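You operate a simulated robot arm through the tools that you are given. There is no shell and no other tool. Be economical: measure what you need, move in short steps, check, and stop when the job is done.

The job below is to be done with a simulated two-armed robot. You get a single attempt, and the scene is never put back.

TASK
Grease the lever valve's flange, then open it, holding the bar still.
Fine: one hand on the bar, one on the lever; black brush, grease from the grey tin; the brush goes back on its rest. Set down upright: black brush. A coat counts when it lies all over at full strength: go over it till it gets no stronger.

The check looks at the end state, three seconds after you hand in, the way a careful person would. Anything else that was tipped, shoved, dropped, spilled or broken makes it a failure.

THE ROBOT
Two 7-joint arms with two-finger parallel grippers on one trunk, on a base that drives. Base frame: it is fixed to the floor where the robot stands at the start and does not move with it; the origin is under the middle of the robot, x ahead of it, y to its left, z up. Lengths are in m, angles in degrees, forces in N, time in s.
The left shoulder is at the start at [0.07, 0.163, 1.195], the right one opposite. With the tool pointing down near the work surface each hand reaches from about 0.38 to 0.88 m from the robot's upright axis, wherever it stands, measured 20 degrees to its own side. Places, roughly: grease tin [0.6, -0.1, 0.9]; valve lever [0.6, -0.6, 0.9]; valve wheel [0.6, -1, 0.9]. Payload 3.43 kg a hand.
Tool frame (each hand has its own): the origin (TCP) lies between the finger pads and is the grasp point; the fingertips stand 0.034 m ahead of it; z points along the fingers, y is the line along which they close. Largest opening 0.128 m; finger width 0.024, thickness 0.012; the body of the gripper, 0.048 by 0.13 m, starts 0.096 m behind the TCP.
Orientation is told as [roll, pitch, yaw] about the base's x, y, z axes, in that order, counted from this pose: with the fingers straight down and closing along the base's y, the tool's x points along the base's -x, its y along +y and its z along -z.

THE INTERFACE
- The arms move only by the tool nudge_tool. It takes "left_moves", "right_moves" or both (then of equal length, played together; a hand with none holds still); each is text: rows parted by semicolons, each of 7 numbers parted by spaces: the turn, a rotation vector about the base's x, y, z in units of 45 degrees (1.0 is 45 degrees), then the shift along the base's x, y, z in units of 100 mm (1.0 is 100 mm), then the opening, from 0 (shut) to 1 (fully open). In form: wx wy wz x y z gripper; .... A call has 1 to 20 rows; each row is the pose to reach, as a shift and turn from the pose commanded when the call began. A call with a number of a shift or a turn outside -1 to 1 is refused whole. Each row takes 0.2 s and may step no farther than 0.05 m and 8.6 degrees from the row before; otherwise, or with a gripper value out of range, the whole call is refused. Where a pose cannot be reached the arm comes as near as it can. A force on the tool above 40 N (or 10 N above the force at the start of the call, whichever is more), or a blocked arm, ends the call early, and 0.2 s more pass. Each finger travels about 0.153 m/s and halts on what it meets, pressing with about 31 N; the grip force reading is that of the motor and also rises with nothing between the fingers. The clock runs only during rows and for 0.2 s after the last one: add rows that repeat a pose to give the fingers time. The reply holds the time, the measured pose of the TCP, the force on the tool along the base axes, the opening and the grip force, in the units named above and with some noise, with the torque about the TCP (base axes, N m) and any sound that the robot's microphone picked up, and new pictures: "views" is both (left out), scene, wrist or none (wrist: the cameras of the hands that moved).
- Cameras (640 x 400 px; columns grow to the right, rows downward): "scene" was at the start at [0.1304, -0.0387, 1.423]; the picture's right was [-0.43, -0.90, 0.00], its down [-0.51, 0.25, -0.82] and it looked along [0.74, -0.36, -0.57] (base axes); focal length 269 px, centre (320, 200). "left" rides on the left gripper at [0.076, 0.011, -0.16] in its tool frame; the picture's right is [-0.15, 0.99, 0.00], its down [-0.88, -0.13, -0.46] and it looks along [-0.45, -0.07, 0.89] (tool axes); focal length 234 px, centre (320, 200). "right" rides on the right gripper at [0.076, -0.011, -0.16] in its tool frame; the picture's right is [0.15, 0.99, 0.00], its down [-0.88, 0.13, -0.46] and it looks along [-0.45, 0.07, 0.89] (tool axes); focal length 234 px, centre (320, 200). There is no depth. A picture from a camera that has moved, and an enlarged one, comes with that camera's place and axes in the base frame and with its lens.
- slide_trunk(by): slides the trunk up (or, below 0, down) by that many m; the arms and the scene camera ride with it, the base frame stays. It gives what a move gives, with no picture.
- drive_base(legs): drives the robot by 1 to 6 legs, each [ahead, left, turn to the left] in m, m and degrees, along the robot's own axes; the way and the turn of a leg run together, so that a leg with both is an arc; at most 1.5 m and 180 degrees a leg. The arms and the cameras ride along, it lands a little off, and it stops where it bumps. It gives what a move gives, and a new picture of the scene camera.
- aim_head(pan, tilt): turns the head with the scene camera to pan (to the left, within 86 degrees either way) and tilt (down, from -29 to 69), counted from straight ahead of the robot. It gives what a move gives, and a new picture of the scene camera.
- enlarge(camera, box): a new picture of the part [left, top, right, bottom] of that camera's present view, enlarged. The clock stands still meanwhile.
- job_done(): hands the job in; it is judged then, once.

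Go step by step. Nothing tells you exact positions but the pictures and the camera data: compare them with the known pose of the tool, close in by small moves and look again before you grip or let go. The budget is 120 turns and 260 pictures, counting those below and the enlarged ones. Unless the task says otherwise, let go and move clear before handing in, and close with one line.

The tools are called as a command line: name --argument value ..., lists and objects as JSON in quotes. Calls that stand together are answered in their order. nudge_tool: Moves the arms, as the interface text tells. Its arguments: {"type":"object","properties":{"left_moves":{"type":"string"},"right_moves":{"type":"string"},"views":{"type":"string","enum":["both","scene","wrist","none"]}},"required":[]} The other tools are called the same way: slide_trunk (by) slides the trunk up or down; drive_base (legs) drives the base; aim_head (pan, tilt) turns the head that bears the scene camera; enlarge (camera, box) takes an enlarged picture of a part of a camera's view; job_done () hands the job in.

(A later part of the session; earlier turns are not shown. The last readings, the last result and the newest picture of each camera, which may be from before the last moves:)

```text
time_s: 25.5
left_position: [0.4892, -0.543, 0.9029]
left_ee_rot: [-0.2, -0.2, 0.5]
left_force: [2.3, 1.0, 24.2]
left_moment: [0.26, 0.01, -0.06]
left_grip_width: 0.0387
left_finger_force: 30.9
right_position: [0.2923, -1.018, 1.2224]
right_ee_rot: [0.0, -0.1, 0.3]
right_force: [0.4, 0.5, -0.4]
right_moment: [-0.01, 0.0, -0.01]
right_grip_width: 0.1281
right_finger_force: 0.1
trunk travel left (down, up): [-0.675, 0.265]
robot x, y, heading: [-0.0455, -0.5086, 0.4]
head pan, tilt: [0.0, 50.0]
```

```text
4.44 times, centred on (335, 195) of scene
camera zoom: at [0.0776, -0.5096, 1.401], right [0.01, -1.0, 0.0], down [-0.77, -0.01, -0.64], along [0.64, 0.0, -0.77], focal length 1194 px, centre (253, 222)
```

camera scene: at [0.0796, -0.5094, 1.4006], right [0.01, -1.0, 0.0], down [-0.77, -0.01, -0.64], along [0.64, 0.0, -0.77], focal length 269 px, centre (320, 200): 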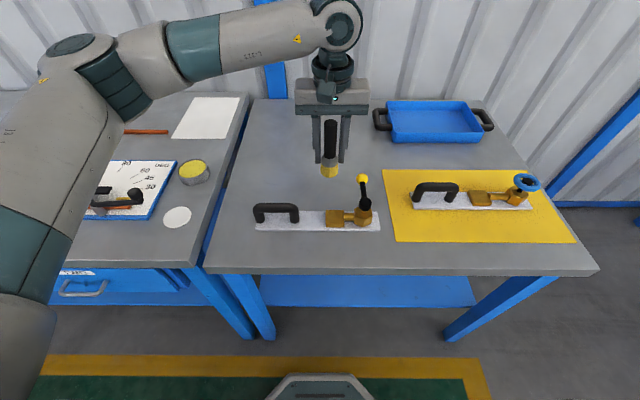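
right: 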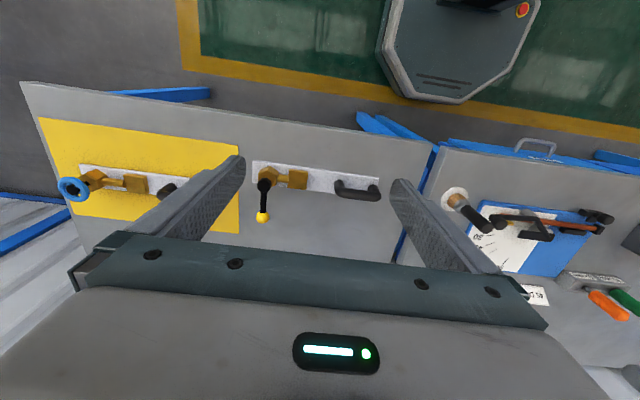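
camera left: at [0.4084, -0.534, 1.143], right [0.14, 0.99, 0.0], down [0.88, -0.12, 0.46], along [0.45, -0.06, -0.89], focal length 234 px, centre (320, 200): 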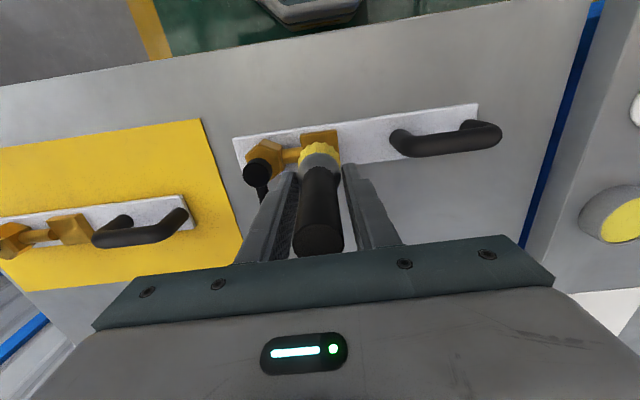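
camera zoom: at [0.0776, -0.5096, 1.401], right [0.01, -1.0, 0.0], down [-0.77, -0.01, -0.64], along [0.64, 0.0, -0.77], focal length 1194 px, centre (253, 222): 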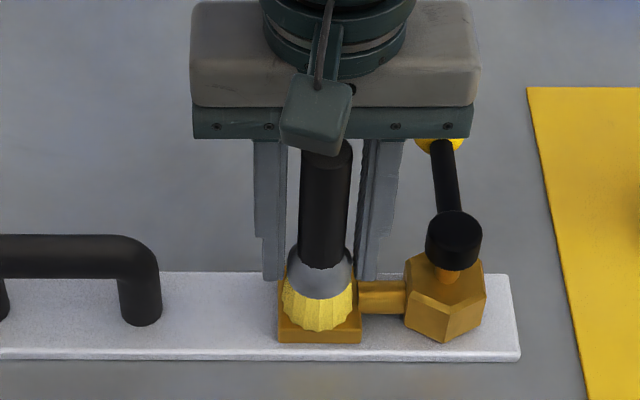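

There's contact at TCP z≈0.904. I'll ease the pressure and spread the grease in a small raster out to the corners.

nudge_tool --left_moves "0 0 0 0 0 0.01 0.05; 0 0 0 -0.05 -0.05 0.01 0.05; 0 0 0 -0.1 -0.1 0.01 0.05; 0 0 0 -0.1 -0.03 0.01 0.05; 0 0 0 -0.1 0.04 0.01 0.05; 0 0 0 -0.1 0.1 0.01 0.05; 0 0 0 -0.04 0.1 0.01 0.05; 0 0 0 0.03 0.1 0.01 0.05; 0 0 0 0.1 0.1 0.01 0.05; 0 0 0 0.1 0.03 0.01 0.05; 0 0 0 0.1 -0.04 0.01 0.05; 0 0 0 0.1 -0.1 0.01 0.05; 0 0 0 0.03 -0.1 0.01 0.05; 0 0 0 0 -0.05 0.01 0.05; 0 0 0 0 0 0.01 0.05" --views "none"

enlarge --camera "scene" --box '[240, 150, 390, 240]'

```text
time_s: 28.7
left_position: [0.4908, -0.5441, 0.902]
left_ee_rot: [0.0, 0.0, 0.6]
left_force: [-0.3, 0.0, -1.2]
left_moment: [0.0, 0.0, 0.02]
left_grip_width: 0.0389
left_finger_force: 30.9
right_position: [0.2949, -1.0197, 1.2211]
right_ee_rot: [0.1, 0.0, 0.4]
right_force: [0.3, -0.2, 0.1]
right_moment: [-0.01, -0.03, 0.01]
right_grip_width: 0.1281
right_finger_force: 0.1
trunk travel left (down, up): [-0.675, 0.265]
robot x, y, heading: [-0.0511, -0.5122, 0.6]
head pan, tilt: [0.0, 50.0]
```

```text
4.27 times, centred on (315, 195) of scene
camera zoom: at [0.0797, -0.5096, 1.4005], right [0.01, -1.0, 0.0], down [-0.77, -0.01, -0.64], along [0.64, 0.0, -0.77], focal length 1147 px, centre (341, 221)
```

zoom: 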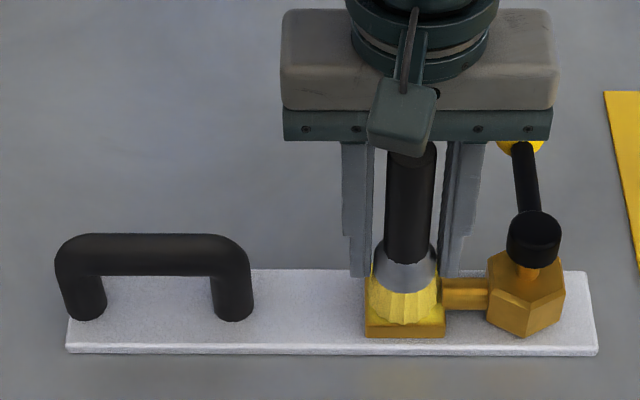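

Some grease is going on but the pressure is gone, so I'll press 1.5 mm lower and go over it again, centre included.

nudge_tool --left_moves "0 0 0 0 0 -0.015 0.05; 0 0 0 -0.05 -0.05 -0.015 0.05; 0 0 0 -0.1 -0.1 -0.015 0.05; 0 0 0 -0.1 -0.03 -0.015 0.05; 0 0 0 -0.1 0.04 -0.015 0.05; 0 0 0 -0.1 0.1 -0.015 0.05; 0 0 0 -0.04 0.1 -0.015 0.05; 0 0 0 -0.02 0.03 -0.015 0.05; 0 0 0 -0.02 -0.04 -0.015 0.05; 0 0 0 -0.02 -0.1 -0.015 0.05; 0 0 0 0.04 -0.1 -0.015 0.05; 0 0 0 0.1 -0.1 -0.015 0.05; 0 0 0 0.1 -0.03 -0.015 0.05; 0 0 0 0.1 0.04 -0.015 0.05; 0 0 0 0.1 0.1 -0.015 0.05; 0 0 0 0.05 0.05 -0.015 0.05; 0 0 0 0 0 -0.015 0.05" --views "none"

nudge_tool --left_moves "0 0 0 0 0 0.4 0.05; 0 0 0 0.4 0 0.7 0.05; 0 0 0 0.8 0 0.7 0.05; 0 0 0 0.8 0 0.7 0.05" --views "none"

enlarge --camera "scene" --box '[300, 180, 380, 240]'

enlarge --camera "left" --box '[210, 50, 430, 200]'

```text
time_s: 32.3
left_position: [0.4895, -0.542, 0.8997]
left_ee_rot: [-0.1, 0.0, 0.6]
left_force: [0.1, 0.0, 2.3]
left_moment: [-0.03, -0.02, 0.02]
left_grip_width: 0.0387
left_finger_force: 30.6
right_position: [0.2937, -1.0184, 1.221]
right_ee_rot: [0.0, -0.1, 0.4]
right_force: [0.1, 0.2, -1.0]
right_moment: [0.02, 0.01, 0.0]
right_grip_width: 0.1279
right_finger_force: 0.0
trunk travel left (down, up): [-0.675, 0.265]
robot x, y, heading: [-0.0507, -0.5115, 0.3]
head pan, tilt: [0.0, 50.0]
```

```text
time_s: 33.3
left_position: [0.5704, -0.5418, 0.9706]
left_ee_rot: [0.1, 0.0, 0.4]
left_force: [-0.2, 0.4, -0.9]
left_moment: [-0.02, 0.0, 0.0]
left_grip_width: 0.0387
left_finger_force: 30.7
right_position: [0.2935, -1.019, 1.2211]
right_ee_rot: [0.0, 0.0, 0.4]
right_force: [-0.1, 0.5, -0.1]
right_moment: [-0.01, -0.02, 0.03]
right_grip_width: 0.128
right_finger_force: 0.0
trunk travel left (down, up): [-0.675, 0.265]
robot x, y, heading: [-0.0493, -0.5063, 0.3]
head pan, tilt: [0.0, 50.0]
```

```text
6.67 times, centred on (340, 210) of scene
camera zoom: at [0.0787, -0.5097, 1.4007], right [0.01, -1.0, 0.0], down [-0.77, -0.01, -0.64], along [0.64, 0.0, -0.77], focal length 1792 px, centre (187, 133)
```

zoom: 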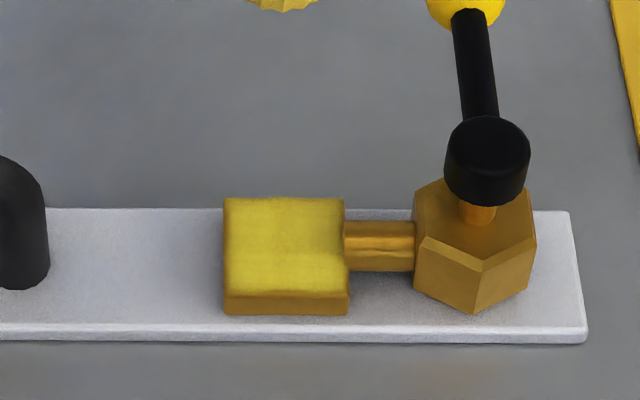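

```text
2.67 times, centred on (320, 125) of left
camera zoom: at [0.4954, -0.5314, 1.1303], right [0.14, 0.99, 0.0], down [0.88, -0.12, 0.46], along [0.45, -0.06, -0.89], focal length 624 px, centre (320, 400)
```

zoom: 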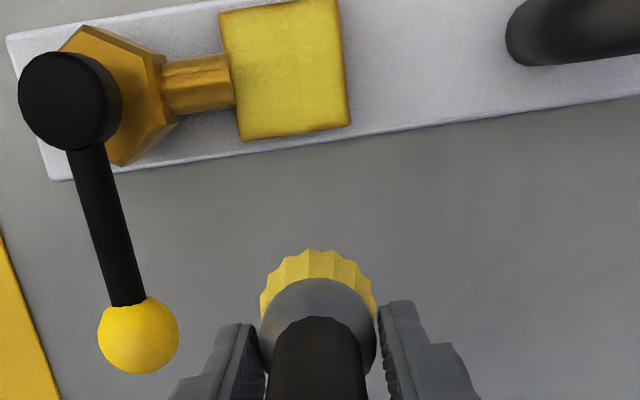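

The coat covers the flange but the edges are weaker. I'll go back for more passes with a wider raster.

nudge_tool --left_moves "0 0 0 -0.4 0 0 0.05; 0 0 0 -0.82 -0.01 0 0.05; 0 0 0 -0.82 -0.01 -0.4 0.05; 0 0 0 -0.82 -0.01 -0.65 0.05; 0 0 0 -0.82 -0.01 -0.72 0.05; 0 0 0 -0.95 -0.14 -0.72 0.05; 0 0 0 -0.95 -0.06 -0.72 0.05; 0 0 0 -0.95 0.03 -0.72 0.05; 0 0 0 -0.95 0.12 -0.72 0.05; 0 0 0 -0.88 0.12 -0.72 0.05; 0 0 0 -0.8 0.12 -0.72 0.05; 0 0 0 -0.69 0.12 -0.72 0.05; 0 0 0 -0.69 0.03 -0.72 0.05; 0 0 0 -0.69 -0.06 -0.72 0.05; 0 0 0 -0.69 -0.14 -0.72 0.05; 0 0 0 -0.76 -0.14 -0.72 0.05; 0 0 0 -0.84 -0.14 -0.72 0.05; 0 0 0 -0.95 -0.14 -0.72 0.05; 0 0 0 -0.88 -0.07 -0.72 0.05; 0 0 0 -0.82 -0.01 -0.72 0.05" --views "none"

nudge_tool --left_moves "0 0 0 -0.13 -0.13 -0.01 0.05; 0 0 0 -0.13 -0.06 -0.01 0.05; 0 0 0 -0.13 0.03 -0.01 0.05; 0 0 0 -0.13 0.13 -0.01 0.05; 0 0 0 -0.05 0.13 -0.01 0.05; 0 0 0 0.03 0.13 -0.01 0.05; 0 0 0 0.13 0.13 -0.01 0.05; 0 0 0 0.13 0.04 -0.01 0.05; 0 0 0 0.13 -0.05 -0.01 0.05; 0 0 0 0.13 -0.13 -0.01 0.05; 0 0 0 0.05 -0.13 -0.01 0.05; 0 0 0 -0.04 -0.13 -0.01 0.05; 0 0 0 -0.04 -0.04 -0.01 0.05; 0 0 0 -0.04 0.06 -0.01 0.05; 0 0 0 0.06 0.06 -0.01 0.05; 0 0 0 0.06 -0.03 -0.01 0.05; 0 0 0 0 0 0.4 0.05; 0 0 0 0.4 0 0.7 0.05; 0 0 0 0.8 0 0.7 0.05; 0 0 0 0.8 0 0.7 0.05" --views "none"

enlarge --camera "scene" --box '[300, 180, 380, 240]'

enlarge --camera "left" --box '[210, 50, 430, 200]'

```text
time_s: 37.5
left_position: [0.4863, -0.5434, 0.8973]
left_ee_rot: [0.1, 0.0, 0.5]
left_force: [-2.0, -1.8, 5.4]
left_moment: [-0.15, 0.1, 0.01]
left_grip_width: 0.0386
left_finger_force: 31.4
right_position: [0.2939, -1.0183, 1.2213]
right_ee_rot: [0.0, -0.1, 0.4]
right_force: [0.0, 0.3, -0.5]
right_moment: [0.01, -0.01, -0.01]
right_grip_width: 0.1281
right_finger_force: 0.1
trunk travel left (down, up): [-0.675, 0.265]
robot x, y, heading: [-0.0504, -0.5143, 0.4]
head pan, tilt: [0.0, 50.0]
```

```text
time_s: 41.7
left_position: [0.5676, -0.543, 0.9685]
left_ee_rot: [0.0, 0.0, 0.5]
left_force: [0.6, -0.3, -1.1]
left_moment: [0.02, -0.02, -0.01]
left_grip_width: 0.0388
left_finger_force: 30.5
right_position: [0.294, -1.0177, 1.2215]
right_ee_rot: [0.0, 0.0, 0.4]
right_force: [-0.6, 0.2, 1.0]
right_moment: [-0.01, -0.05, -0.05]
right_grip_width: 0.1279
right_finger_force: 0.2
trunk travel left (down, up): [-0.675, 0.265]
robot x, y, heading: [-0.0451, -0.5113, 0.2]
head pan, tilt: [0.0, 50.0]
```

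```text
6.67 times, centred on (340, 210) of scene
camera zoom: at [0.0786, -0.5093, 1.4007], right [0.01, -1.0, 0.0], down [-0.77, -0.01, -0.64], along [0.64, 0.0, -0.77], focal length 1792 px, centre (187, 133)
```

zoom: 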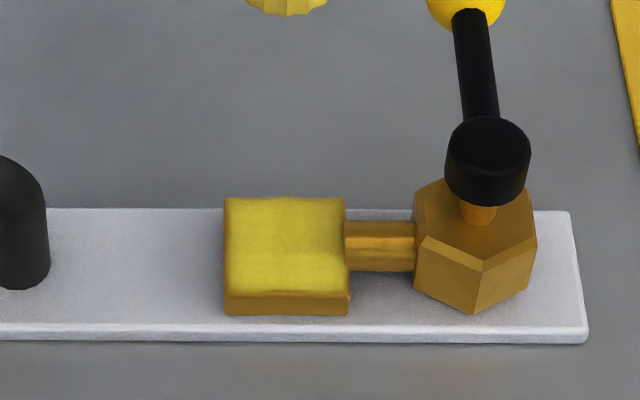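

```text
2.67 times, centred on (320, 125) of left
camera zoom: at [0.4919, -0.5326, 1.1282], right [0.14, 0.99, 0.0], down [0.88, -0.12, 0.46], along [0.45, -0.06, -0.89], focal length 624 px, centre (320, 400)
```

zoom: 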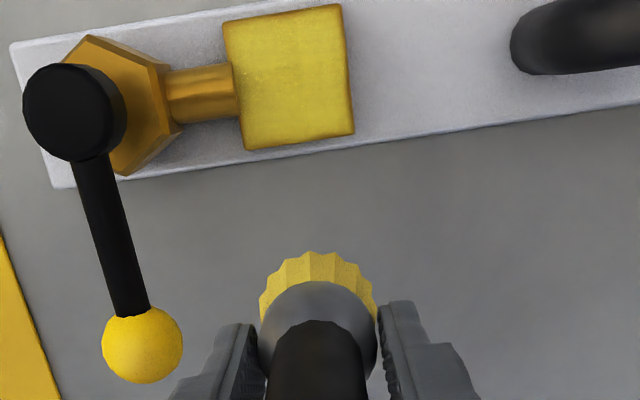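

enlarge --camera "scene" --box '[322, 200, 352, 222]'

enlarge --camera "left" --box '[280, 45, 340, 110]'

```text
16.00 times, centred on (337, 211) of scene
camera zoom: at [0.0786, -0.5093, 1.4007], right [0.01, -1.0, 0.0], down [-0.77, -0.01, -0.64], along [0.64, 0.0, -0.77], focal length 4300 px, centre (48, 24)
```

zoom: 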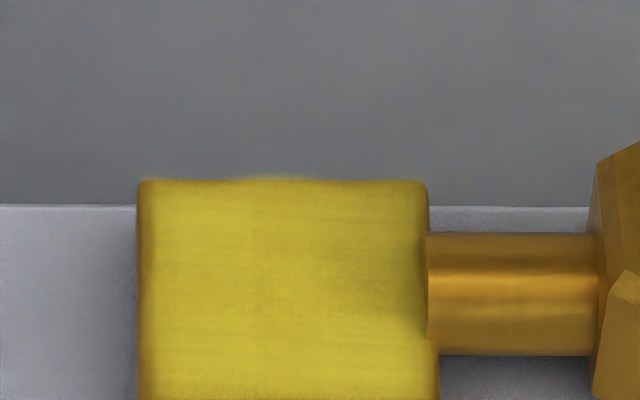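

```text
6.15 times, centred on (310, 78) of left
camera zoom: at [0.4919, -0.5326, 1.1282], right [0.14, 0.99, 0.0], down [0.88, -0.12, 0.46], along [0.45, -0.06, -0.89], focal length 1441 px, centre (382, 954)
```

zoom: 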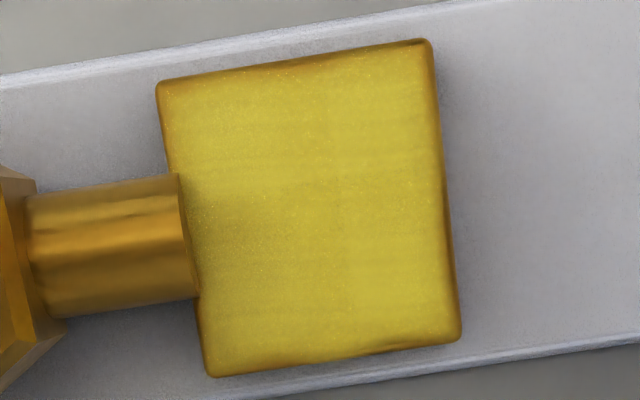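

It's almost uniform, only slightly weaker on the neck side. I'll do more passes there and all over, then compare.

nudge_tool --left_moves "0 0 0 -0.4 0 0 0.05; 0 0 0 -0.8 0 0 0.05; 0 0 0 -0.8 0 -0.4 0.05; 0 0 0 -0.8 0 -0.65 0.05; 0 0 0 -0.8 0 -0.715 0.05; 0 0 0 -0.94 -0.15 -0.715 0.05; 0 0 0 -0.86 -0.15 -0.715 0.05; 0 0 0 -0.78 -0.15 -0.715 0.05; 0 0 0 -0.67 -0.15 -0.715 0.05; 0 0 0 -0.67 -0.06 -0.715 0.05; 0 0 0 -0.75 -0.06 -0.715 0.05; 0 0 0 -0.84 -0.06 -0.715 0.05; 0 0 0 -0.94 -0.06 -0.715 0.05; 0 0 0 -0.94 0.04 -0.715 0.05; 0 0 0 -0.85 0.04 -0.715 0.05; 0 0 0 -0.76 0.04 -0.715 0.05; 0 0 0 -0.67 0.04 -0.715 0.05; 0 0 0 -0.67 0.13 -0.715 0.05; 0 0 0 -0.78 0.13 -0.715 0.05; 0 0 0 -0.8 0 -0.715 0.05" --views "none"

nudge_tool --left_moves "0 0 0 -0.05 0.13 -0.01 0.05; 0 0 0 -0.14 0.13 -0.01 0.05; 0 0 0 -0.14 0.03 -0.01 0.05; 0 0 0 -0.14 -0.06 -0.01 0.05; 0 0 0 -0.14 -0.16 -0.01 0.05; 0 0 0 -0.05 -0.16 -0.01 0.05; 0 0 0 0.04 -0.16 -0.01 0.05; 0 0 0 0.13 -0.16 -0.01 0.05; 0 0 0 0.04 -0.13 -0.01 0.05; 0 0 0 -0.05 -0.13 -0.01 0.05; 0 0 0 0 -0.05 -0.01 0.05; 0 0 0 0.13 0 -0.01 0.05; 0 0 0 0.13 0.13 -0.01 0.05; 0 0 0 0.05 0.08 -0.01 0.05; 0 0 0 0 0 -0.01 0.05; 0 0 0 0 0 0.4 0.05; 0 0 0 0.4 0 0.7 0.05; 0 0 0 0.8 0 0.7 0.05; 0 0 0 0.8 0 0.7 0.05" --views "none"

enlarge --camera "scene" --box '[300, 180, 380, 240]'

enlarge --camera "left" --box '[280, 45, 340, 110]'

```text
time_s: 45.9
left_position: [0.4888, -0.5431, 0.897]
left_ee_rot: [0.1, 0.0, 0.6]
left_force: [0.6, 0.5, -1.1]
left_moment: [-0.01, 0.0, -0.03]
left_grip_width: 0.0384
left_finger_force: 31.1
right_position: [0.2951, -1.0201, 1.2213]
right_ee_rot: [0.0, 0.1, 0.4]
right_force: [0.3, -0.2, -0.9]
right_moment: [0.04, 0.04, -0.01]
right_grip_width: 0.1279
right_finger_force: 0.1
trunk travel left (down, up): [-0.675, 0.265]
robot x, y, heading: [-0.0477, -0.511, 0.2]
head pan, tilt: [0.0, 50.0]
```

```text
time_s: 49.9
left_position: [0.5665, -0.5417, 0.9675]
left_ee_rot: [0.0, 0.0, 0.5]
left_force: [-0.5, -0.2, -1.0]
left_moment: [-0.03, -0.04, 0.0]
left_grip_width: 0.0386
left_finger_force: 31.0
right_position: [0.2936, -1.0181, 1.2221]
right_ee_rot: [-0.1, 0.1, 0.4]
right_force: [0.1, -0.2, 0.0]
right_moment: [-0.01, -0.02, 0.0]
right_grip_width: 0.128
right_finger_force: 0.1
trunk travel left (down, up): [-0.675, 0.265]
robot x, y, heading: [-0.0486, -0.5087, 0.6]
head pan, tilt: [0.0, 50.0]
```

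```text
6.67 times, centred on (340, 210) of scene
camera zoom: at [0.0787, -0.5094, 1.4007], right [0.01, -1.0, 0.0], down [-0.77, -0.01, -0.64], along [0.64, 0.0, -0.77], focal length 1792 px, centre (187, 133)
```

zoom: 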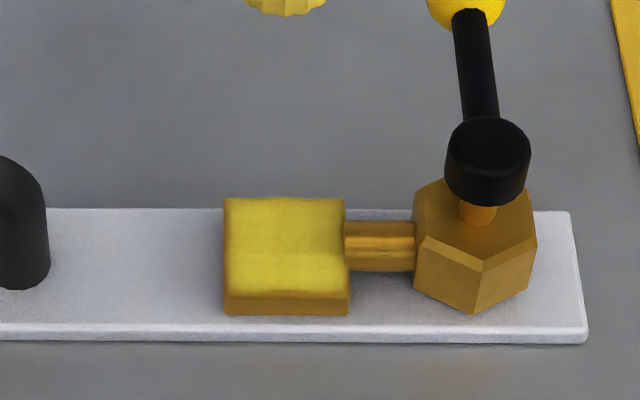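

```text
6.15 times, centred on (310, 78) of left
camera zoom: at [0.4912, -0.532, 1.1275], right [0.14, 0.99, 0.0], down [0.88, -0.12, 0.46], along [0.45, -0.06, -0.89], focal length 1441 px, centre (382, 954)
```

zoom: 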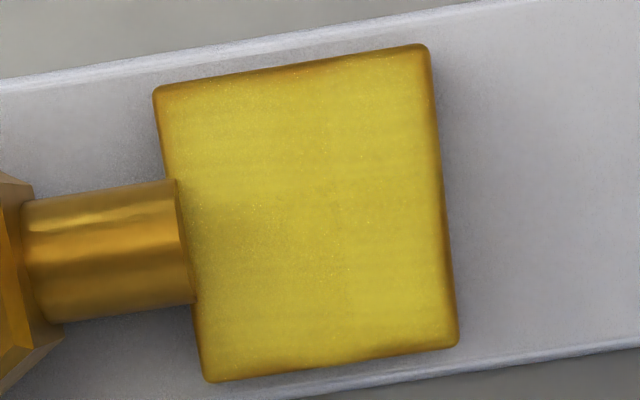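

The coat hardly changed, but the contact may have been too light. I'll press more firmly and confirm the force.

nudge_tool --left_moves "0 0 0 -0.4 0 0 0.05; 0 0 0 -0.8 -0.02 0 0.05; 0 0 0 -0.8 -0.02 -0.4 0.05; 0 0 0 -0.8 -0.02 -0.65 0.05; 0 0 0 -0.8 -0.02 -0.72 0.05; 0 0 0 -0.8 -0.02 -0.72 0.05" --views "none"

```text
time_s: 51.3
left_position: [0.4867, -0.5451, 0.8959]
left_ee_rot: [-0.2, -0.1, 0.5]
left_force: [-0.6, 1.2, 9.7]
left_moment: [0.16, 0.23, -0.01]
left_grip_width: 0.0387
left_finger_force: 31.6
right_position: [0.294, -1.0177, 1.2222]
right_ee_rot: [0.1, 0.0, 0.4]
right_force: [0.1, -0.9, -0.3]
right_moment: [-0.01, 0.03, -0.01]
right_grip_width: 0.1281
right_finger_force: 0.1
trunk travel left (down, up): [-0.675, 0.265]
robot x, y, heading: [-0.0464, -0.5092, 0.6]
head pan, tilt: [0.0, 50.0]
```

nudge_tool --left_moves "0 0 0 -0.07 -0.07 0 0.05; 0 0 0 -0.13 -0.13 0 0.05; 0 0 0 -0.04 -0.13 0 0.05; 0 0 0 0.05 -0.13 0 0.05; 0 0 0 0.13 -0.13 0 0.05; 0 0 0 0.13 -0.04 0 0.05; 0 0 0 0.04 -0.04 0 0.05; 0 0 0 -0.05 -0.04 0 0.05; 0 0 0 -0.13 -0.04 0 0.05; 0 0 0 -0.13 0.05 0 0.05; 0 0 0 -0.04 0.05 0 0.05; 0 0 0 0.05 0.05 0 0.05; 0 0 0 0.13 0.05 0 0.05; 0 0 0 0.13 0.14 0 0.05; 0 0 0 0.04 0.14 0 0.05; 0 0 0 -0.05 0.14 0 0.05; 0 0 0 -0.13 0.14 0 0.05; 0 0 0 -0.06 0.07 0 0.05; 0 0 0 0 0 0 0.05" --views "none"

nudge_tool --left_moves "0 0 0 0 0 0.4 0.05; 0 0 0 0.4 0 0.7 0.05; 0 0 0 0.8 0.02 0.72 0.05; 0 0 0 0.8 0.02 0.72 0.05" --views "none"

enlarge --camera "left" --box '[280, 45, 340, 110]'

enlarge --camera "left" --box '[260, 120, 380, 200]'

```text
time_s: 55.3
left_position: [0.4888, -0.5467, 0.8946]
left_ee_rot: [0.0, 0.0, 0.5]
left_force: [-1.1, -1.7, 1.2]
left_moment: [-0.02, -0.01, -0.02]
left_grip_width: 0.0387
left_finger_force: 31.0
right_position: [0.2933, -1.0191, 1.221]
right_ee_rot: [-0.1, -0.1, 0.3]
right_force: [-0.1, 0.3, 0.2]
right_moment: [0.01, 0.05, -0.01]
right_grip_width: 0.128
right_finger_force: 0.0
trunk travel left (down, up): [-0.675, 0.265]
robot x, y, heading: [-0.0492, -0.508, 0.6]
head pan, tilt: [0.0, 50.0]
```

```text
time_s: 56.3
left_position: [0.5687, -0.5436, 0.968]
left_ee_rot: [0.0, 0.0, 0.5]
left_force: [-0.1, -0.4, -0.7]
left_moment: [0.0, 0.04, 0.0]
left_grip_width: 0.0387
left_finger_force: 31.7
right_position: [0.294, -1.0182, 1.2217]
right_ee_rot: [0.0, 0.1, 0.4]
right_force: [0.3, 0.3, 0.5]
right_moment: [-0.01, -0.01, 0.0]
right_grip_width: 0.128
right_finger_force: 0.0
trunk travel left (down, up): [-0.675, 0.265]
robot x, y, heading: [-0.0512, -0.506, 0.4]
head pan, tilt: [0.0, 50.0]
```

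```text
6.15 times, centred on (310, 78) of left
camera zoom: at [0.4926, -0.5333, 1.1268], right [0.14, 0.99, 0.0], down [0.88, -0.12, 0.46], along [0.45, -0.06, -0.89], focal length 1441 px, centre (382, 954)
```

zoom: 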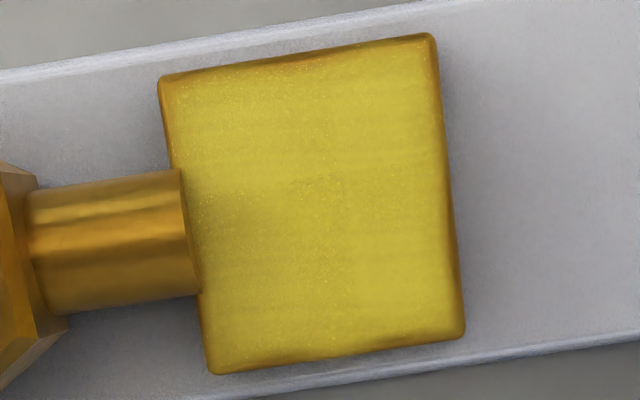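

```text
5.00 times, centred on (320, 160) of left
camera zoom: at [0.4926, -0.5333, 1.1268], right [0.14, 0.99, 0.0], down [0.88, -0.12, 0.46], along [0.45, -0.06, -0.89], focal length 1171 px, centre (320, 400)
```

zoom: 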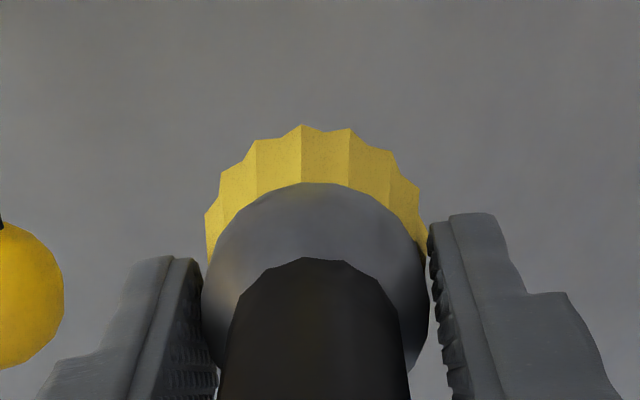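

Little changes now, but the brush may be running dry. To be sure of full strength I'll reload it once: lift and drive back to the tin.

nudge_tool --left_moves "0 0 0 0 0 0.3 0.05; 0 0 0 0 0 0.6 0.05; 0 0 0 0 0 0.6 0.05" --views "none"

drive_base --legs '[[0.02, 0.396, 0]]'

enlarge --camera "left" --box '[220, 80, 420, 260]'

```text
time_s: 57.1
left_position: [0.5666, -0.5448, 1.0259]
left_ee_rot: [0.0, 0.0, 0.5]
left_force: [1.0, 0.3, 0.2]
left_moment: [0.0, 0.01, 0.0]
left_grip_width: 0.0389
left_finger_force: 30.9
right_position: [0.2953, -1.0193, 1.2223]
right_ee_rot: [0.0, 0.1, 0.4]
right_force: [1.2, 0.4, 0.6]
right_moment: [-0.01, 0.03, 0.04]
right_grip_width: 0.128
right_finger_force: 0.0
trunk travel left (down, up): [-0.675, 0.265]
robot x, y, heading: [-0.0496, -0.5103, 0.5]
head pan, tilt: [0.0, 50.0]
```

```text
time_s: 59.5
left_position: [0.5838, -0.152, 1.0269]
left_ee_rot: [0.0, 0.0, 0.6]
left_force: [-0.5, -0.2, -0.8]
left_moment: [0.0, -0.03, 0.0]
left_grip_width: 0.0387
left_finger_force: 31.1
right_position: [0.3129, -0.6265, 1.2197]
right_ee_rot: [0.0, 0.0, 0.4]
right_force: [0.6, 0.5, 0.4]
right_moment: [-0.03, 0.01, 0.0]
right_grip_width: 0.128
right_finger_force: 0.0
trunk travel left (down, up): [-0.675, 0.265]
robot x, y, heading: [-0.0276, -0.1182, 0.4]
head pan, tilt: [0.0, 50.0]
camera scene: at [0.0967, -0.1187, 1.4005], right [0.01, -1.0, 0.0], down [-0.77, -0.01, -0.64], along [0.64, 0.01, -0.77], focal length 269 px, centre (320, 200)
```

scene: 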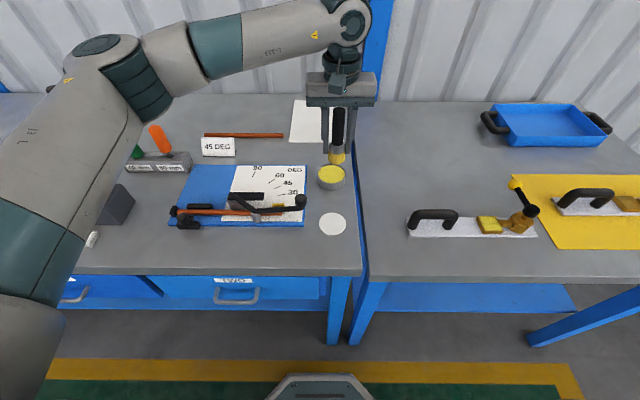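

```text
2.22 times, centred on (320, 170) of left
camera zoom: at [0.5079, -0.1421, 1.1861], right [0.14, 0.99, 0.0], down [0.88, -0.12, 0.46], along [0.45, -0.06, -0.89], focal length 520 px, centre (320, 267)
```

zoom: 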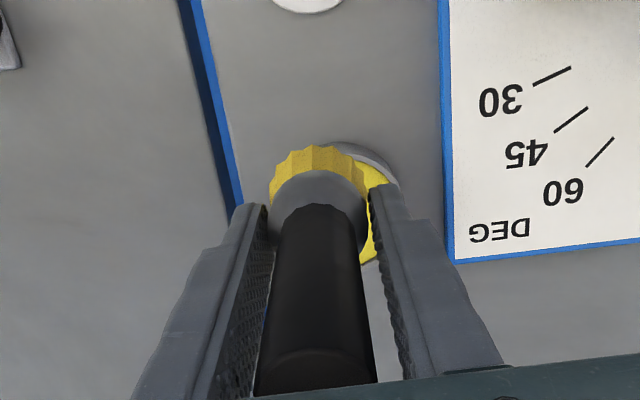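

nudge_tool --left_moves "0 0 0 0.3 0.05 0 0.05; 0 0 0 0.6 0.05 0 0.05; 0 0 0 0.6 0.05 -0.4 0.05; 0 0 0 0.6 0.05 -0.7 0.05; 0 0 0 0.6 0.05 -0.85 0.05; 0 0 0 0.6 0.05 -0.85 0.05" --views "none"

enlarge --camera "scene" --box '[270, 100, 390, 210]'

```text
time_s: 60.9
left_position: [0.6427, -0.1456, 0.9415]
left_ee_rot: [0.0, 0.1, 0.6]
left_force: [-0.4, -0.8, -0.6]
left_moment: [0.02, 0.02, -0.02]
left_grip_width: 0.0387
left_finger_force: 31.0
right_position: [0.3128, -0.6259, 1.22]
right_ee_rot: [0.0, 0.0, 0.5]
right_force: [0.6, 0.1, -0.4]
right_moment: [0.0, -0.02, 0.0]
right_grip_width: 0.1278
right_finger_force: 0.0
trunk travel left (down, up): [-0.675, 0.265]
robot x, y, heading: [-0.0315, -0.1196, 0.6]
head pan, tilt: [0.0, 50.0]
```

```text
3.64 times, centred on (330, 155) of scene
camera zoom: at [0.0967, -0.1183, 1.4006], right [0.01, -1.0, 0.0], down [-0.77, -0.01, -0.64], along [0.64, 0.01, -0.77], focal length 977 px, centre (284, 364)
```

zoom: 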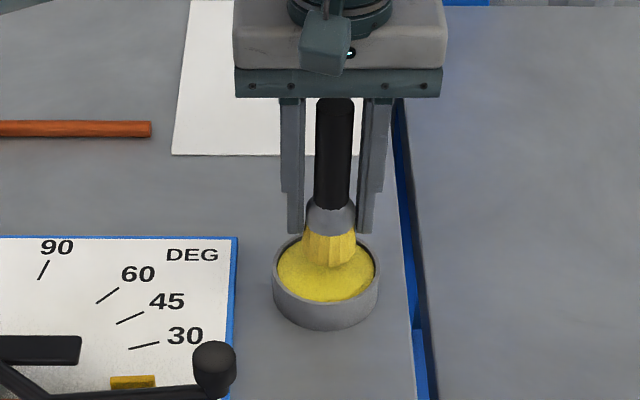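

nudge_tool --left_moves "0 0 0 0 0 -0.06 0.05; 0 0 0 0 0 -0.1 0.05; 0 0 0 0 0 -0.13 0.05; 0 0 0 0 0 -0.13 0.05" --views "none"

enlarge --camera "scene" --box '[270, 100, 390, 210]'

```text
time_s: 61.9
left_position: [0.6428, -0.1463, 0.9283]
left_ee_rot: [0.0, 0.0, 0.6]
left_force: [-0.5, -0.1, -1.6]
left_moment: [-0.02, 0.04, -0.02]
left_grip_width: 0.0384
left_finger_force: 30.4
right_position: [0.3127, -0.6271, 1.2211]
right_ee_rot: [0.0, -0.1, 0.5]
right_force: [-0.1, 0.0, 0.4]
right_moment: [-0.01, 0.03, 0.03]
right_grip_width: 0.1279
right_finger_force: 0.0
trunk travel left (down, up): [-0.675, 0.265]
robot x, y, heading: [-0.0302, -0.1157, 0.5]
head pan, tilt: [0.0, 50.0]
```

```text
3.64 times, centred on (330, 155) of scene
camera zoom: at [0.0967, -0.1183, 1.4005], right [0.01, -1.0, 0.0], down [-0.77, -0.01, -0.64], along [0.64, 0.01, -0.77], focal length 977 px, centre (284, 364)
```

zoom: 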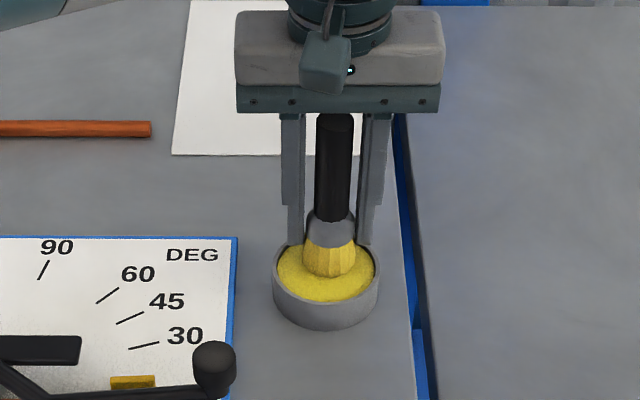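

Not touching yet, so I'll go a few millimetres lower.

nudge_tool --left_moves "0 0 0 0 0 -0.02 0.05; 0 0 0 0 0 -0.04 0.05; 0 0 0 0 0 -0.04 0.05" --views "none"

nudge_tool --left_moves "0 0 0 0 0 -0.02 0.05; 0 0 0 0 0 -0.02 0.05; 0 0 0 0 0 -0.02 0.05" --views "none"

enlarge --camera "scene" --box '[270, 100, 390, 210]'

```text
time_s: 62.7
left_position: [0.6443, -0.1476, 0.9278]
left_ee_rot: [-0.1, -0.3, 0.5]
left_force: [5.1, -1.2, 18.8]
left_moment: [0.11, -0.05, 0.0]
left_grip_width: 0.0389
left_finger_force: 31.1
right_position: [0.3128, -0.628, 1.2218]
right_ee_rot: [0.1, -0.1, 0.4]
right_force: [-0.5, 0.1, 0.3]
right_moment: [0.04, 0.01, 0.0]
right_grip_width: 0.1276
right_finger_force: 0.1
trunk travel left (down, up): [-0.675, 0.265]
robot x, y, heading: [-0.0321, -0.1143, 0.6]
head pan, tilt: [0.0, 50.0]
```

```text
time_s: 63.5
left_position: [0.643, -0.1472, 0.924]
left_ee_rot: [0.0, -0.1, 0.7]
left_force: [5.4, -2.5, 19.8]
left_moment: [-0.15, -0.17, 0.09]
left_grip_width: 0.0386
left_finger_force: 30.8
right_position: [0.3105, -0.6265, 1.2214]
right_ee_rot: [0.1, -0.1, 0.5]
right_force: [0.0, -1.0, 0.8]
right_moment: [-0.03, 0.03, -0.02]
right_grip_width: 0.1281
right_finger_force: 0.1
trunk travel left (down, up): [-0.675, 0.265]
robot x, y, heading: [-0.0332, -0.1175, 0.2]
head pan, tilt: [0.0, 50.0]
```

```text
3.64 times, centred on (330, 155) of scene
camera zoom: at [0.0949, -0.1187, 1.4007], right [0.01, -1.0, 0.0], down [-0.77, -0.01, -0.64], along [0.64, 0.01, -0.77], focal length 977 px, centre (284, 364)
```

zoom: 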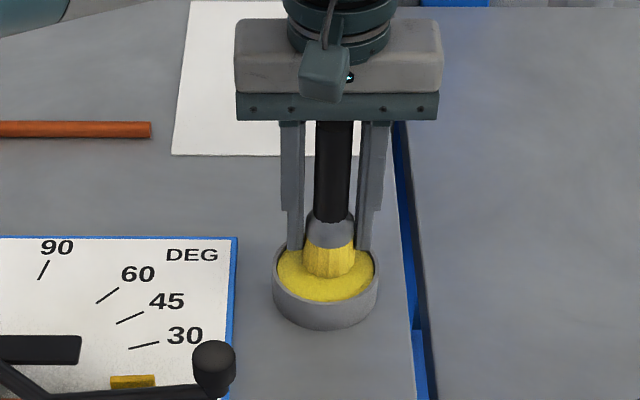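

The brush is reloaded. Now I'll lift and return to the flange.

nudge_tool --left_moves "0 0 0 0 0 0.3 0.05; 0 0 0 0 0 0.6 0.05; 0 0 0 0 0 1 0.05; 0 0 0 -0.4 0 1 0.05; 0 0 0 -0.8 0 1 0.05; 0 0 0 -0.8 0 1 0.05" --views "none"

drive_base --legs '[[-0.02, -0.396, 0]]'

```text
time_s: 64.9
left_position: [0.5625, -0.1468, 1.023]
left_ee_rot: [-0.1, 0.0, 0.6]
left_force: [-0.2, 0.3, -0.2]
left_moment: [-0.02, 0.02, -0.02]
left_grip_width: 0.0386
left_finger_force: 30.8
right_position: [0.3135, -0.6276, 1.2214]
right_ee_rot: [0.0, 0.1, 0.5]
right_force: [-0.2, -0.6, 0.5]
right_moment: [0.02, 0.03, 0.02]
right_grip_width: 0.1279
right_finger_force: 0.0
trunk travel left (down, up): [-0.675, 0.265]
robot x, y, heading: [-0.0296, -0.1172, 0.6]
head pan, tilt: [0.0, 50.0]
```

```text
time_s: 67.3
left_position: [0.5464, -0.5282, 1.0232]
left_ee_rot: [-0.1, 0.0, 0.7]
left_force: [0.3, -0.4, -0.5]
left_moment: [0.01, 0.04, -0.04]
left_grip_width: 0.0389
left_finger_force: 31.6
right_position: [0.2982, -1.0091, 1.2208]
right_ee_rot: [0.0, 0.0, 0.6]
right_force: [0.8, 0.9, -0.1]
right_moment: [-0.02, -0.01, 0.02]
right_grip_width: 0.128
right_finger_force: 0.1
trunk travel left (down, up): [-0.675, 0.265]
robot x, y, heading: [-0.0489, -0.5041, 1.0]
head pan, tilt: [0.0, 50.0]
camera scene: at [0.0809, -0.5007, 1.4006], right [0.01, -1.0, 0.0], down [-0.77, -0.01, -0.64], along [0.64, 0.01, -0.77], focal length 269 px, centre (320, 200)
```

scene: 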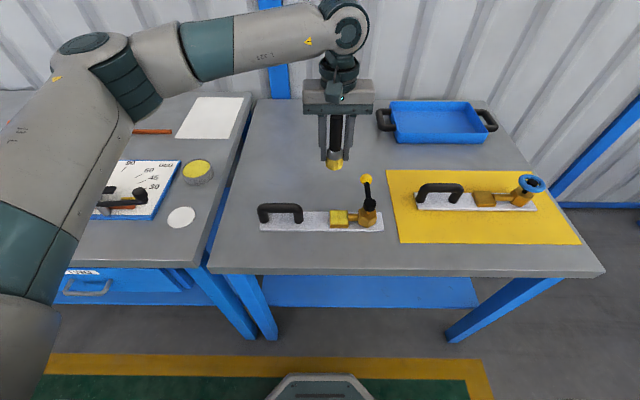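

nudge_tool --left_moves "0 0 0 -0.3 -0.08 0 0.05; 0 0 0 -0.58 -0.155 0 0.05; 0 0 0 -0.58 -0.155 -0.4 0.05; 0 0 0 -0.58 -0.155 -0.8 0.05; 0 0 0 -0.58 -0.155 -1 0.05; 0 0 0 -0.58 -0.155 -1 0.05" --views "none"

nudge_tool --left_moves "0 0 0 0 0 -0.15 0.05; 0 0 0 0 0 -0.25 0.05; 0 0 0 0 0 -0.3 0.05; 0 0 0 0 0 -0.33 0.05; 0 0 0 0 0 -0.33 0.05" --views "none"

```text
time_s: 68.7
left_position: [0.4883, -0.5439, 0.9234]
left_ee_rot: [0.1, 0.0, 0.8]
left_force: [0.3, -0.3, -0.7]
left_moment: [-0.03, -0.01, -0.02]
left_grip_width: 0.0388
left_finger_force: 30.9
right_position: [0.299, -1.0083, 1.2208]
right_ee_rot: [0.1, 0.1, 0.7]
right_force: [-0.7, 0.4, -0.5]
right_moment: [-0.02, -0.04, 0.02]
right_grip_width: 0.1282
right_finger_force: 0.1
trunk travel left (down, up): [-0.675, 0.265]
robot x, y, heading: [-0.0474, -0.5019, 0.7]
head pan, tilt: [0.0, 50.0]
```

```text
time_s: 69.9
left_position: [0.4877, -0.5445, 0.8906]
left_ee_rot: [-0.1, -0.1, 0.8]
left_force: [0.9, -0.4, 8.2]
left_moment: [0.02, 0.05, 0.03]
left_grip_width: 0.0387
left_finger_force: 31.2
right_position: [0.298, -1.0081, 1.2222]
right_ee_rot: [0.0, 0.0, 0.7]
right_force: [-0.5, 0.5, -0.2]
right_moment: [0.03, -0.01, -0.01]
right_grip_width: 0.128
right_finger_force: 0.1
trunk travel left (down, up): [-0.675, 0.265]
robot x, y, heading: [-0.0441, -0.5024, 0.8]
head pan, tilt: [0.0, 50.0]
```

There's 8 N of contact. I'll do full raster passes in both directions, lowering slightly to hold contact.

nudge_tool --left_moves "0 0 0 -0.07 -0.07 -0.002 0.05; 0 0 0 -0.14 -0.14 -0.003 0.05; 0 0 0 -0.04 -0.14 -0.004 0.05; 0 0 0 0.05 -0.14 -0.005 0.05; 0 0 0 0.14 -0.14 -0.006 0.05; 0 0 0 0.14 -0.04 -0.007 0.05; 0 0 0 0.04 -0.04 -0.008 0.05; 0 0 0 -0.05 -0.04 -0.009 0.05; 0 0 0 -0.14 -0.04 -0.01 0.05; 0 0 0 -0.14 0.05 -0.01 0.05; 0 0 0 -0.04 0.05 -0.01 0.05; 0 0 0 0.05 0.05 -0.01 0.05; 0 0 0 0.14 0.05 -0.01 0.05; 0 0 0 0.14 0.14 -0.01 0.05; 0 0 0 0.04 0.14 -0.01 0.05; 0 0 0 -0.05 0.14 -0.01 0.05; 0 0 0 -0.14 0.14 -0.01 0.05; 0 0 0 -0.06 0.07 -0.01 0.05; 0 0 0 0 0 -0.01 0.05" --views "none"

nudge_tool --left_moves "0 0 0 -0.07 -0.07 -0.005 0.05; 0 0 0 -0.14 -0.14 -0.006 0.05; 0 0 0 -0.14 -0.04 -0.007 0.05; 0 0 0 -0.14 0.05 -0.008 0.05; 0 0 0 -0.14 0.14 -0.009 0.05; 0 0 0 -0.04 0.14 -0.01 0.05; 0 0 0 -0.04 0.05 -0.01 0.05; 0 0 0 -0.04 -0.04 -0.01 0.05; 0 0 0 -0.04 -0.14 -0.01 0.05; 0 0 0 0.05 -0.14 -0.01 0.05; 0 0 0 0.05 -0.05 -0.01 0.05; 0 0 0 0.05 0.05 -0.01 0.05; 0 0 0 0.05 0.14 -0.01 0.05; 0 0 0 0.14 0.14 -0.01 0.05; 0 0 0 0.14 0.04 -0.01 0.05; 0 0 0 0.14 -0.05 -0.01 0.05; 0 0 0 0.14 -0.14 -0.01 0.05; 0 0 0 0.07 -0.07 -0.01 0.05; 0 0 0 0 0 -0.01 0.05" --views "none"

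nudge_tool --left_moves "0 0 0 0 0 0.4 0.05; 0 0 0 0.4 0 0.75 0.05; 0 0 0 0.8 0 0.78 0.05; 0 0 0 0.8 0 0.78 0.05" --views "none"

enlarge --camera "left" --box '[280, 45, 340, 110]'

enlarge --camera "scene" --box '[300, 180, 380, 240]'

```text
time_s: 73.9
left_position: [0.4891, -0.5434, 0.8906]
left_ee_rot: [0.0, 0.0, 0.8]
left_force: [0.0, 0.1, -0.5]
left_moment: [0.01, 0.0, -0.01]
left_grip_width: 0.0387
left_finger_force: 30.4
right_position: [0.2985, -1.0081, 1.2207]
right_ee_rot: [0.0, 0.0, 0.7]
right_force: [0.2, 0.3, -0.3]
right_moment: [0.02, -0.01, -0.02]
right_grip_width: 0.1279
right_finger_force: 0.1
trunk travel left (down, up): [-0.675, 0.265]
robot x, y, heading: [-0.0484, -0.5007, 0.6]
head pan, tilt: [0.0, 50.0]
```

```text
time_s: 77.9
left_position: [0.4873, -0.5437, 0.8899]
left_ee_rot: [0.0, 0.0, 0.8]
left_force: [0.1, 1.4, -1.6]
left_moment: [0.0, -0.04, 0.03]
left_grip_width: 0.0386
left_finger_force: 30.5
right_position: [0.2976, -1.0089, 1.2217]
right_ee_rot: [0.0, -0.1, 0.7]
right_force: [0.4, 0.1, -0.2]
right_moment: [0.01, -0.03, -0.01]
right_grip_width: 0.128
right_finger_force: 0.1
trunk travel left (down, up): [-0.675, 0.265]
robot x, y, heading: [-0.048, -0.5027, 0.5]
head pan, tilt: [0.0, 50.0]
```

```text
refused: row 2 steps farther than a row can; nothing moved
```

```text
6.15 times, centred on (310, 78) of left
camera zoom: at [0.4128, -0.5334, 1.0489], right [0.13, 0.99, 0.0], down [0.88, -0.12, 0.46], along [0.45, -0.06, -0.89], focal length 1441 px, centre (382, 954)
```

zoom: 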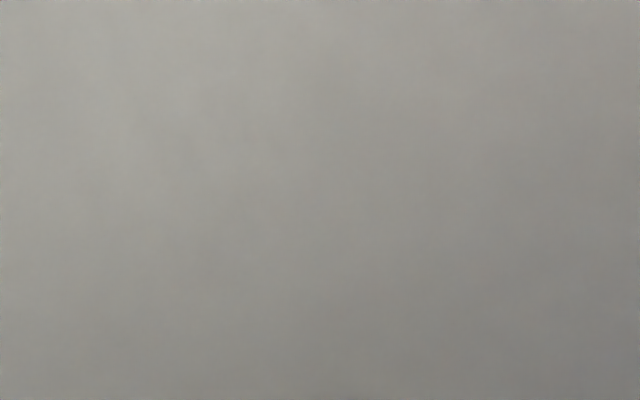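

```text
6.67 times, centred on (340, 210) of scene
camera zoom: at [0.0808, -0.5007, 1.4006], right [0.01, -1.0, 0.0], down [-0.77, -0.01, -0.64], along [0.64, 0.01, -0.77], focal length 1792 px, centre (187, 133)
```

zoom: 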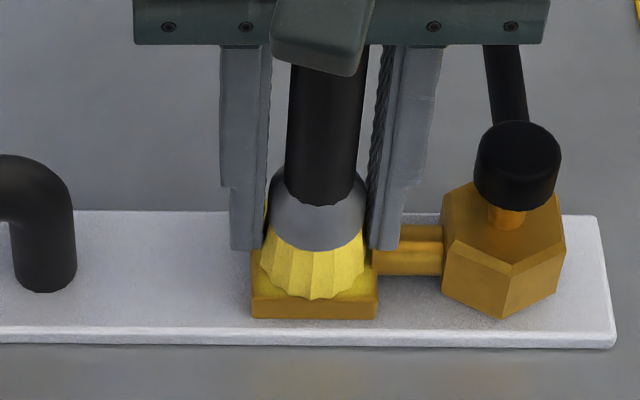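

The pressure fades through slip. I'll do one more firm pass, 2.5 mm lower, and then look.

nudge_tool --left_moves "0 0 0 0 0 -0.02 0.05; 0 0 0 -0.07 -0.07 -0.022 0.05; 0 0 0 -0.14 -0.14 -0.022 0.05; 0 0 0 -0.04 -0.14 -0.024 0.05; 0 0 0 0.05 -0.14 -0.025 0.05; 0 0 0 0.14 -0.14 -0.026 0.05; 0 0 0 0.14 -0.04 -0.027 0.05; 0 0 0 0.04 -0.04 -0.028 0.05; 0 0 0 -0.05 -0.04 -0.029 0.05; 0 0 0 -0.14 -0.04 -0.03 0.05; 0 0 0 -0.14 0.05 -0.03 0.05; 0 0 0 -0.04 0.05 -0.03 0.05; 0 0 0 0.05 0.05 -0.031 0.05; 0 0 0 0.14 0.05 -0.031 0.05; 0 0 0 0.14 0.14 -0.032 0.05; 0 0 0 0.04 0.14 -0.032 0.05; 0 0 0 -0.05 0.14 -0.033 0.05; 0 0 0 -0.14 0.14 -0.033 0.05; 0 0 0 -0.06 0.07 -0.034 0.05; 0 0 0 0 0 -0.034 0.05" --views "none"

nudge_tool --left_moves "0 0 0 0 0 0.4 0.05; 0 0 0 0 0 0.8 0.05; 0 0 0 0.4 0 0.8 0.05; 0 0 0 0.8 0 0.8 0.05; 0 0 0 0.8 0 0.8 0.05" --views "none"

enlarge --camera "left" --box '[280, 45, 340, 110]'

enlarge --camera "scene" --box '[300, 180, 380, 240]'

```text
time_s: 82.1
left_position: [0.4885, -0.5436, 0.8855]
left_ee_rot: [-0.2, 0.0, 0.8]
left_force: [-0.4, 0.3, 2.4]
left_moment: [0.01, -0.02, -0.01]
left_grip_width: 0.0379
left_finger_force: 31.3
right_position: [0.2979, -1.0081, 1.2201]
right_ee_rot: [0.0, -0.1, 0.7]
right_force: [0.5, -0.7, 0.1]
right_moment: [0.03, -0.03, 0.03]
right_grip_width: 0.128
right_finger_force: 0.0
trunk travel left (down, up): [-0.675, 0.265]
robot x, y, heading: [-0.0454, -0.5029, 0.6]
head pan, tilt: [0.0, 50.0]
```

```text
time_s: 83.3
left_position: [0.5705, -0.5444, 0.9641]
left_ee_rot: [0.0, -0.1, 0.7]
left_force: [-0.1, -0.2, -1.6]
left_moment: [0.0, -0.04, 0.01]
left_grip_width: 0.0378
left_finger_force: 31.1
right_position: [0.2976, -1.009, 1.2207]
right_ee_rot: [0.1, 0.0, 0.6]
right_force: [-0.2, 0.2, -0.2]
right_moment: [-0.01, -0.02, 0.0]
right_grip_width: 0.1281
right_finger_force: 0.1
trunk travel left (down, up): [-0.675, 0.265]
robot x, y, heading: [-0.0456, -0.5047, 0.9]
head pan, tilt: [0.0, 50.0]
```

```text
6.15 times, centred on (310, 78) of left
camera zoom: at [0.4941, -0.5345, 1.1241], right [0.13, 0.99, 0.0], down [0.88, -0.12, 0.46], along [0.45, -0.06, -0.89], focal length 1441 px, centre (382, 954)
```

zoom: 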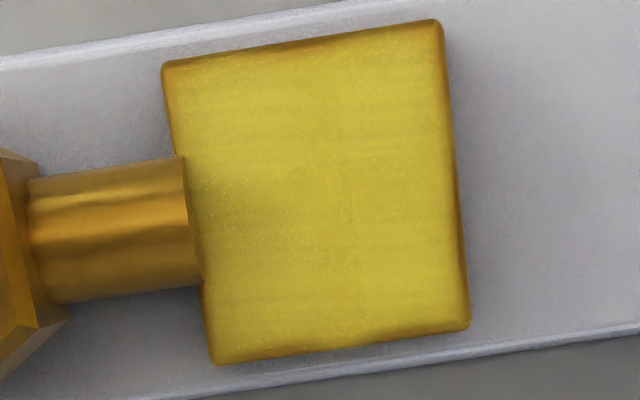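

```text
6.67 times, centred on (340, 210) of scene
camera zoom: at [0.0803, -0.5007, 1.4006], right [0.01, -1.0, 0.0], down [-0.77, -0.01, -0.64], along [0.64, 0.01, -0.77], focal length 1792 px, centre (187, 133)
```

zoom: 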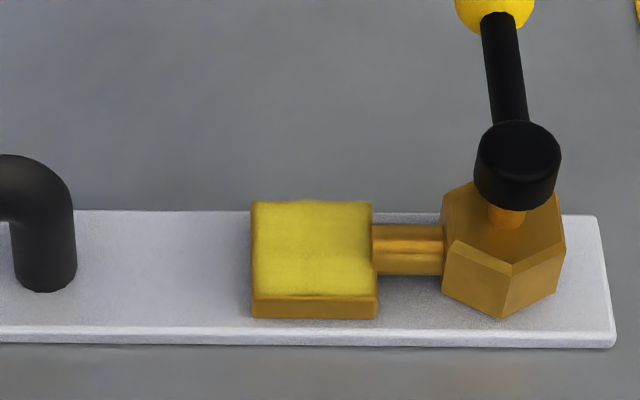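

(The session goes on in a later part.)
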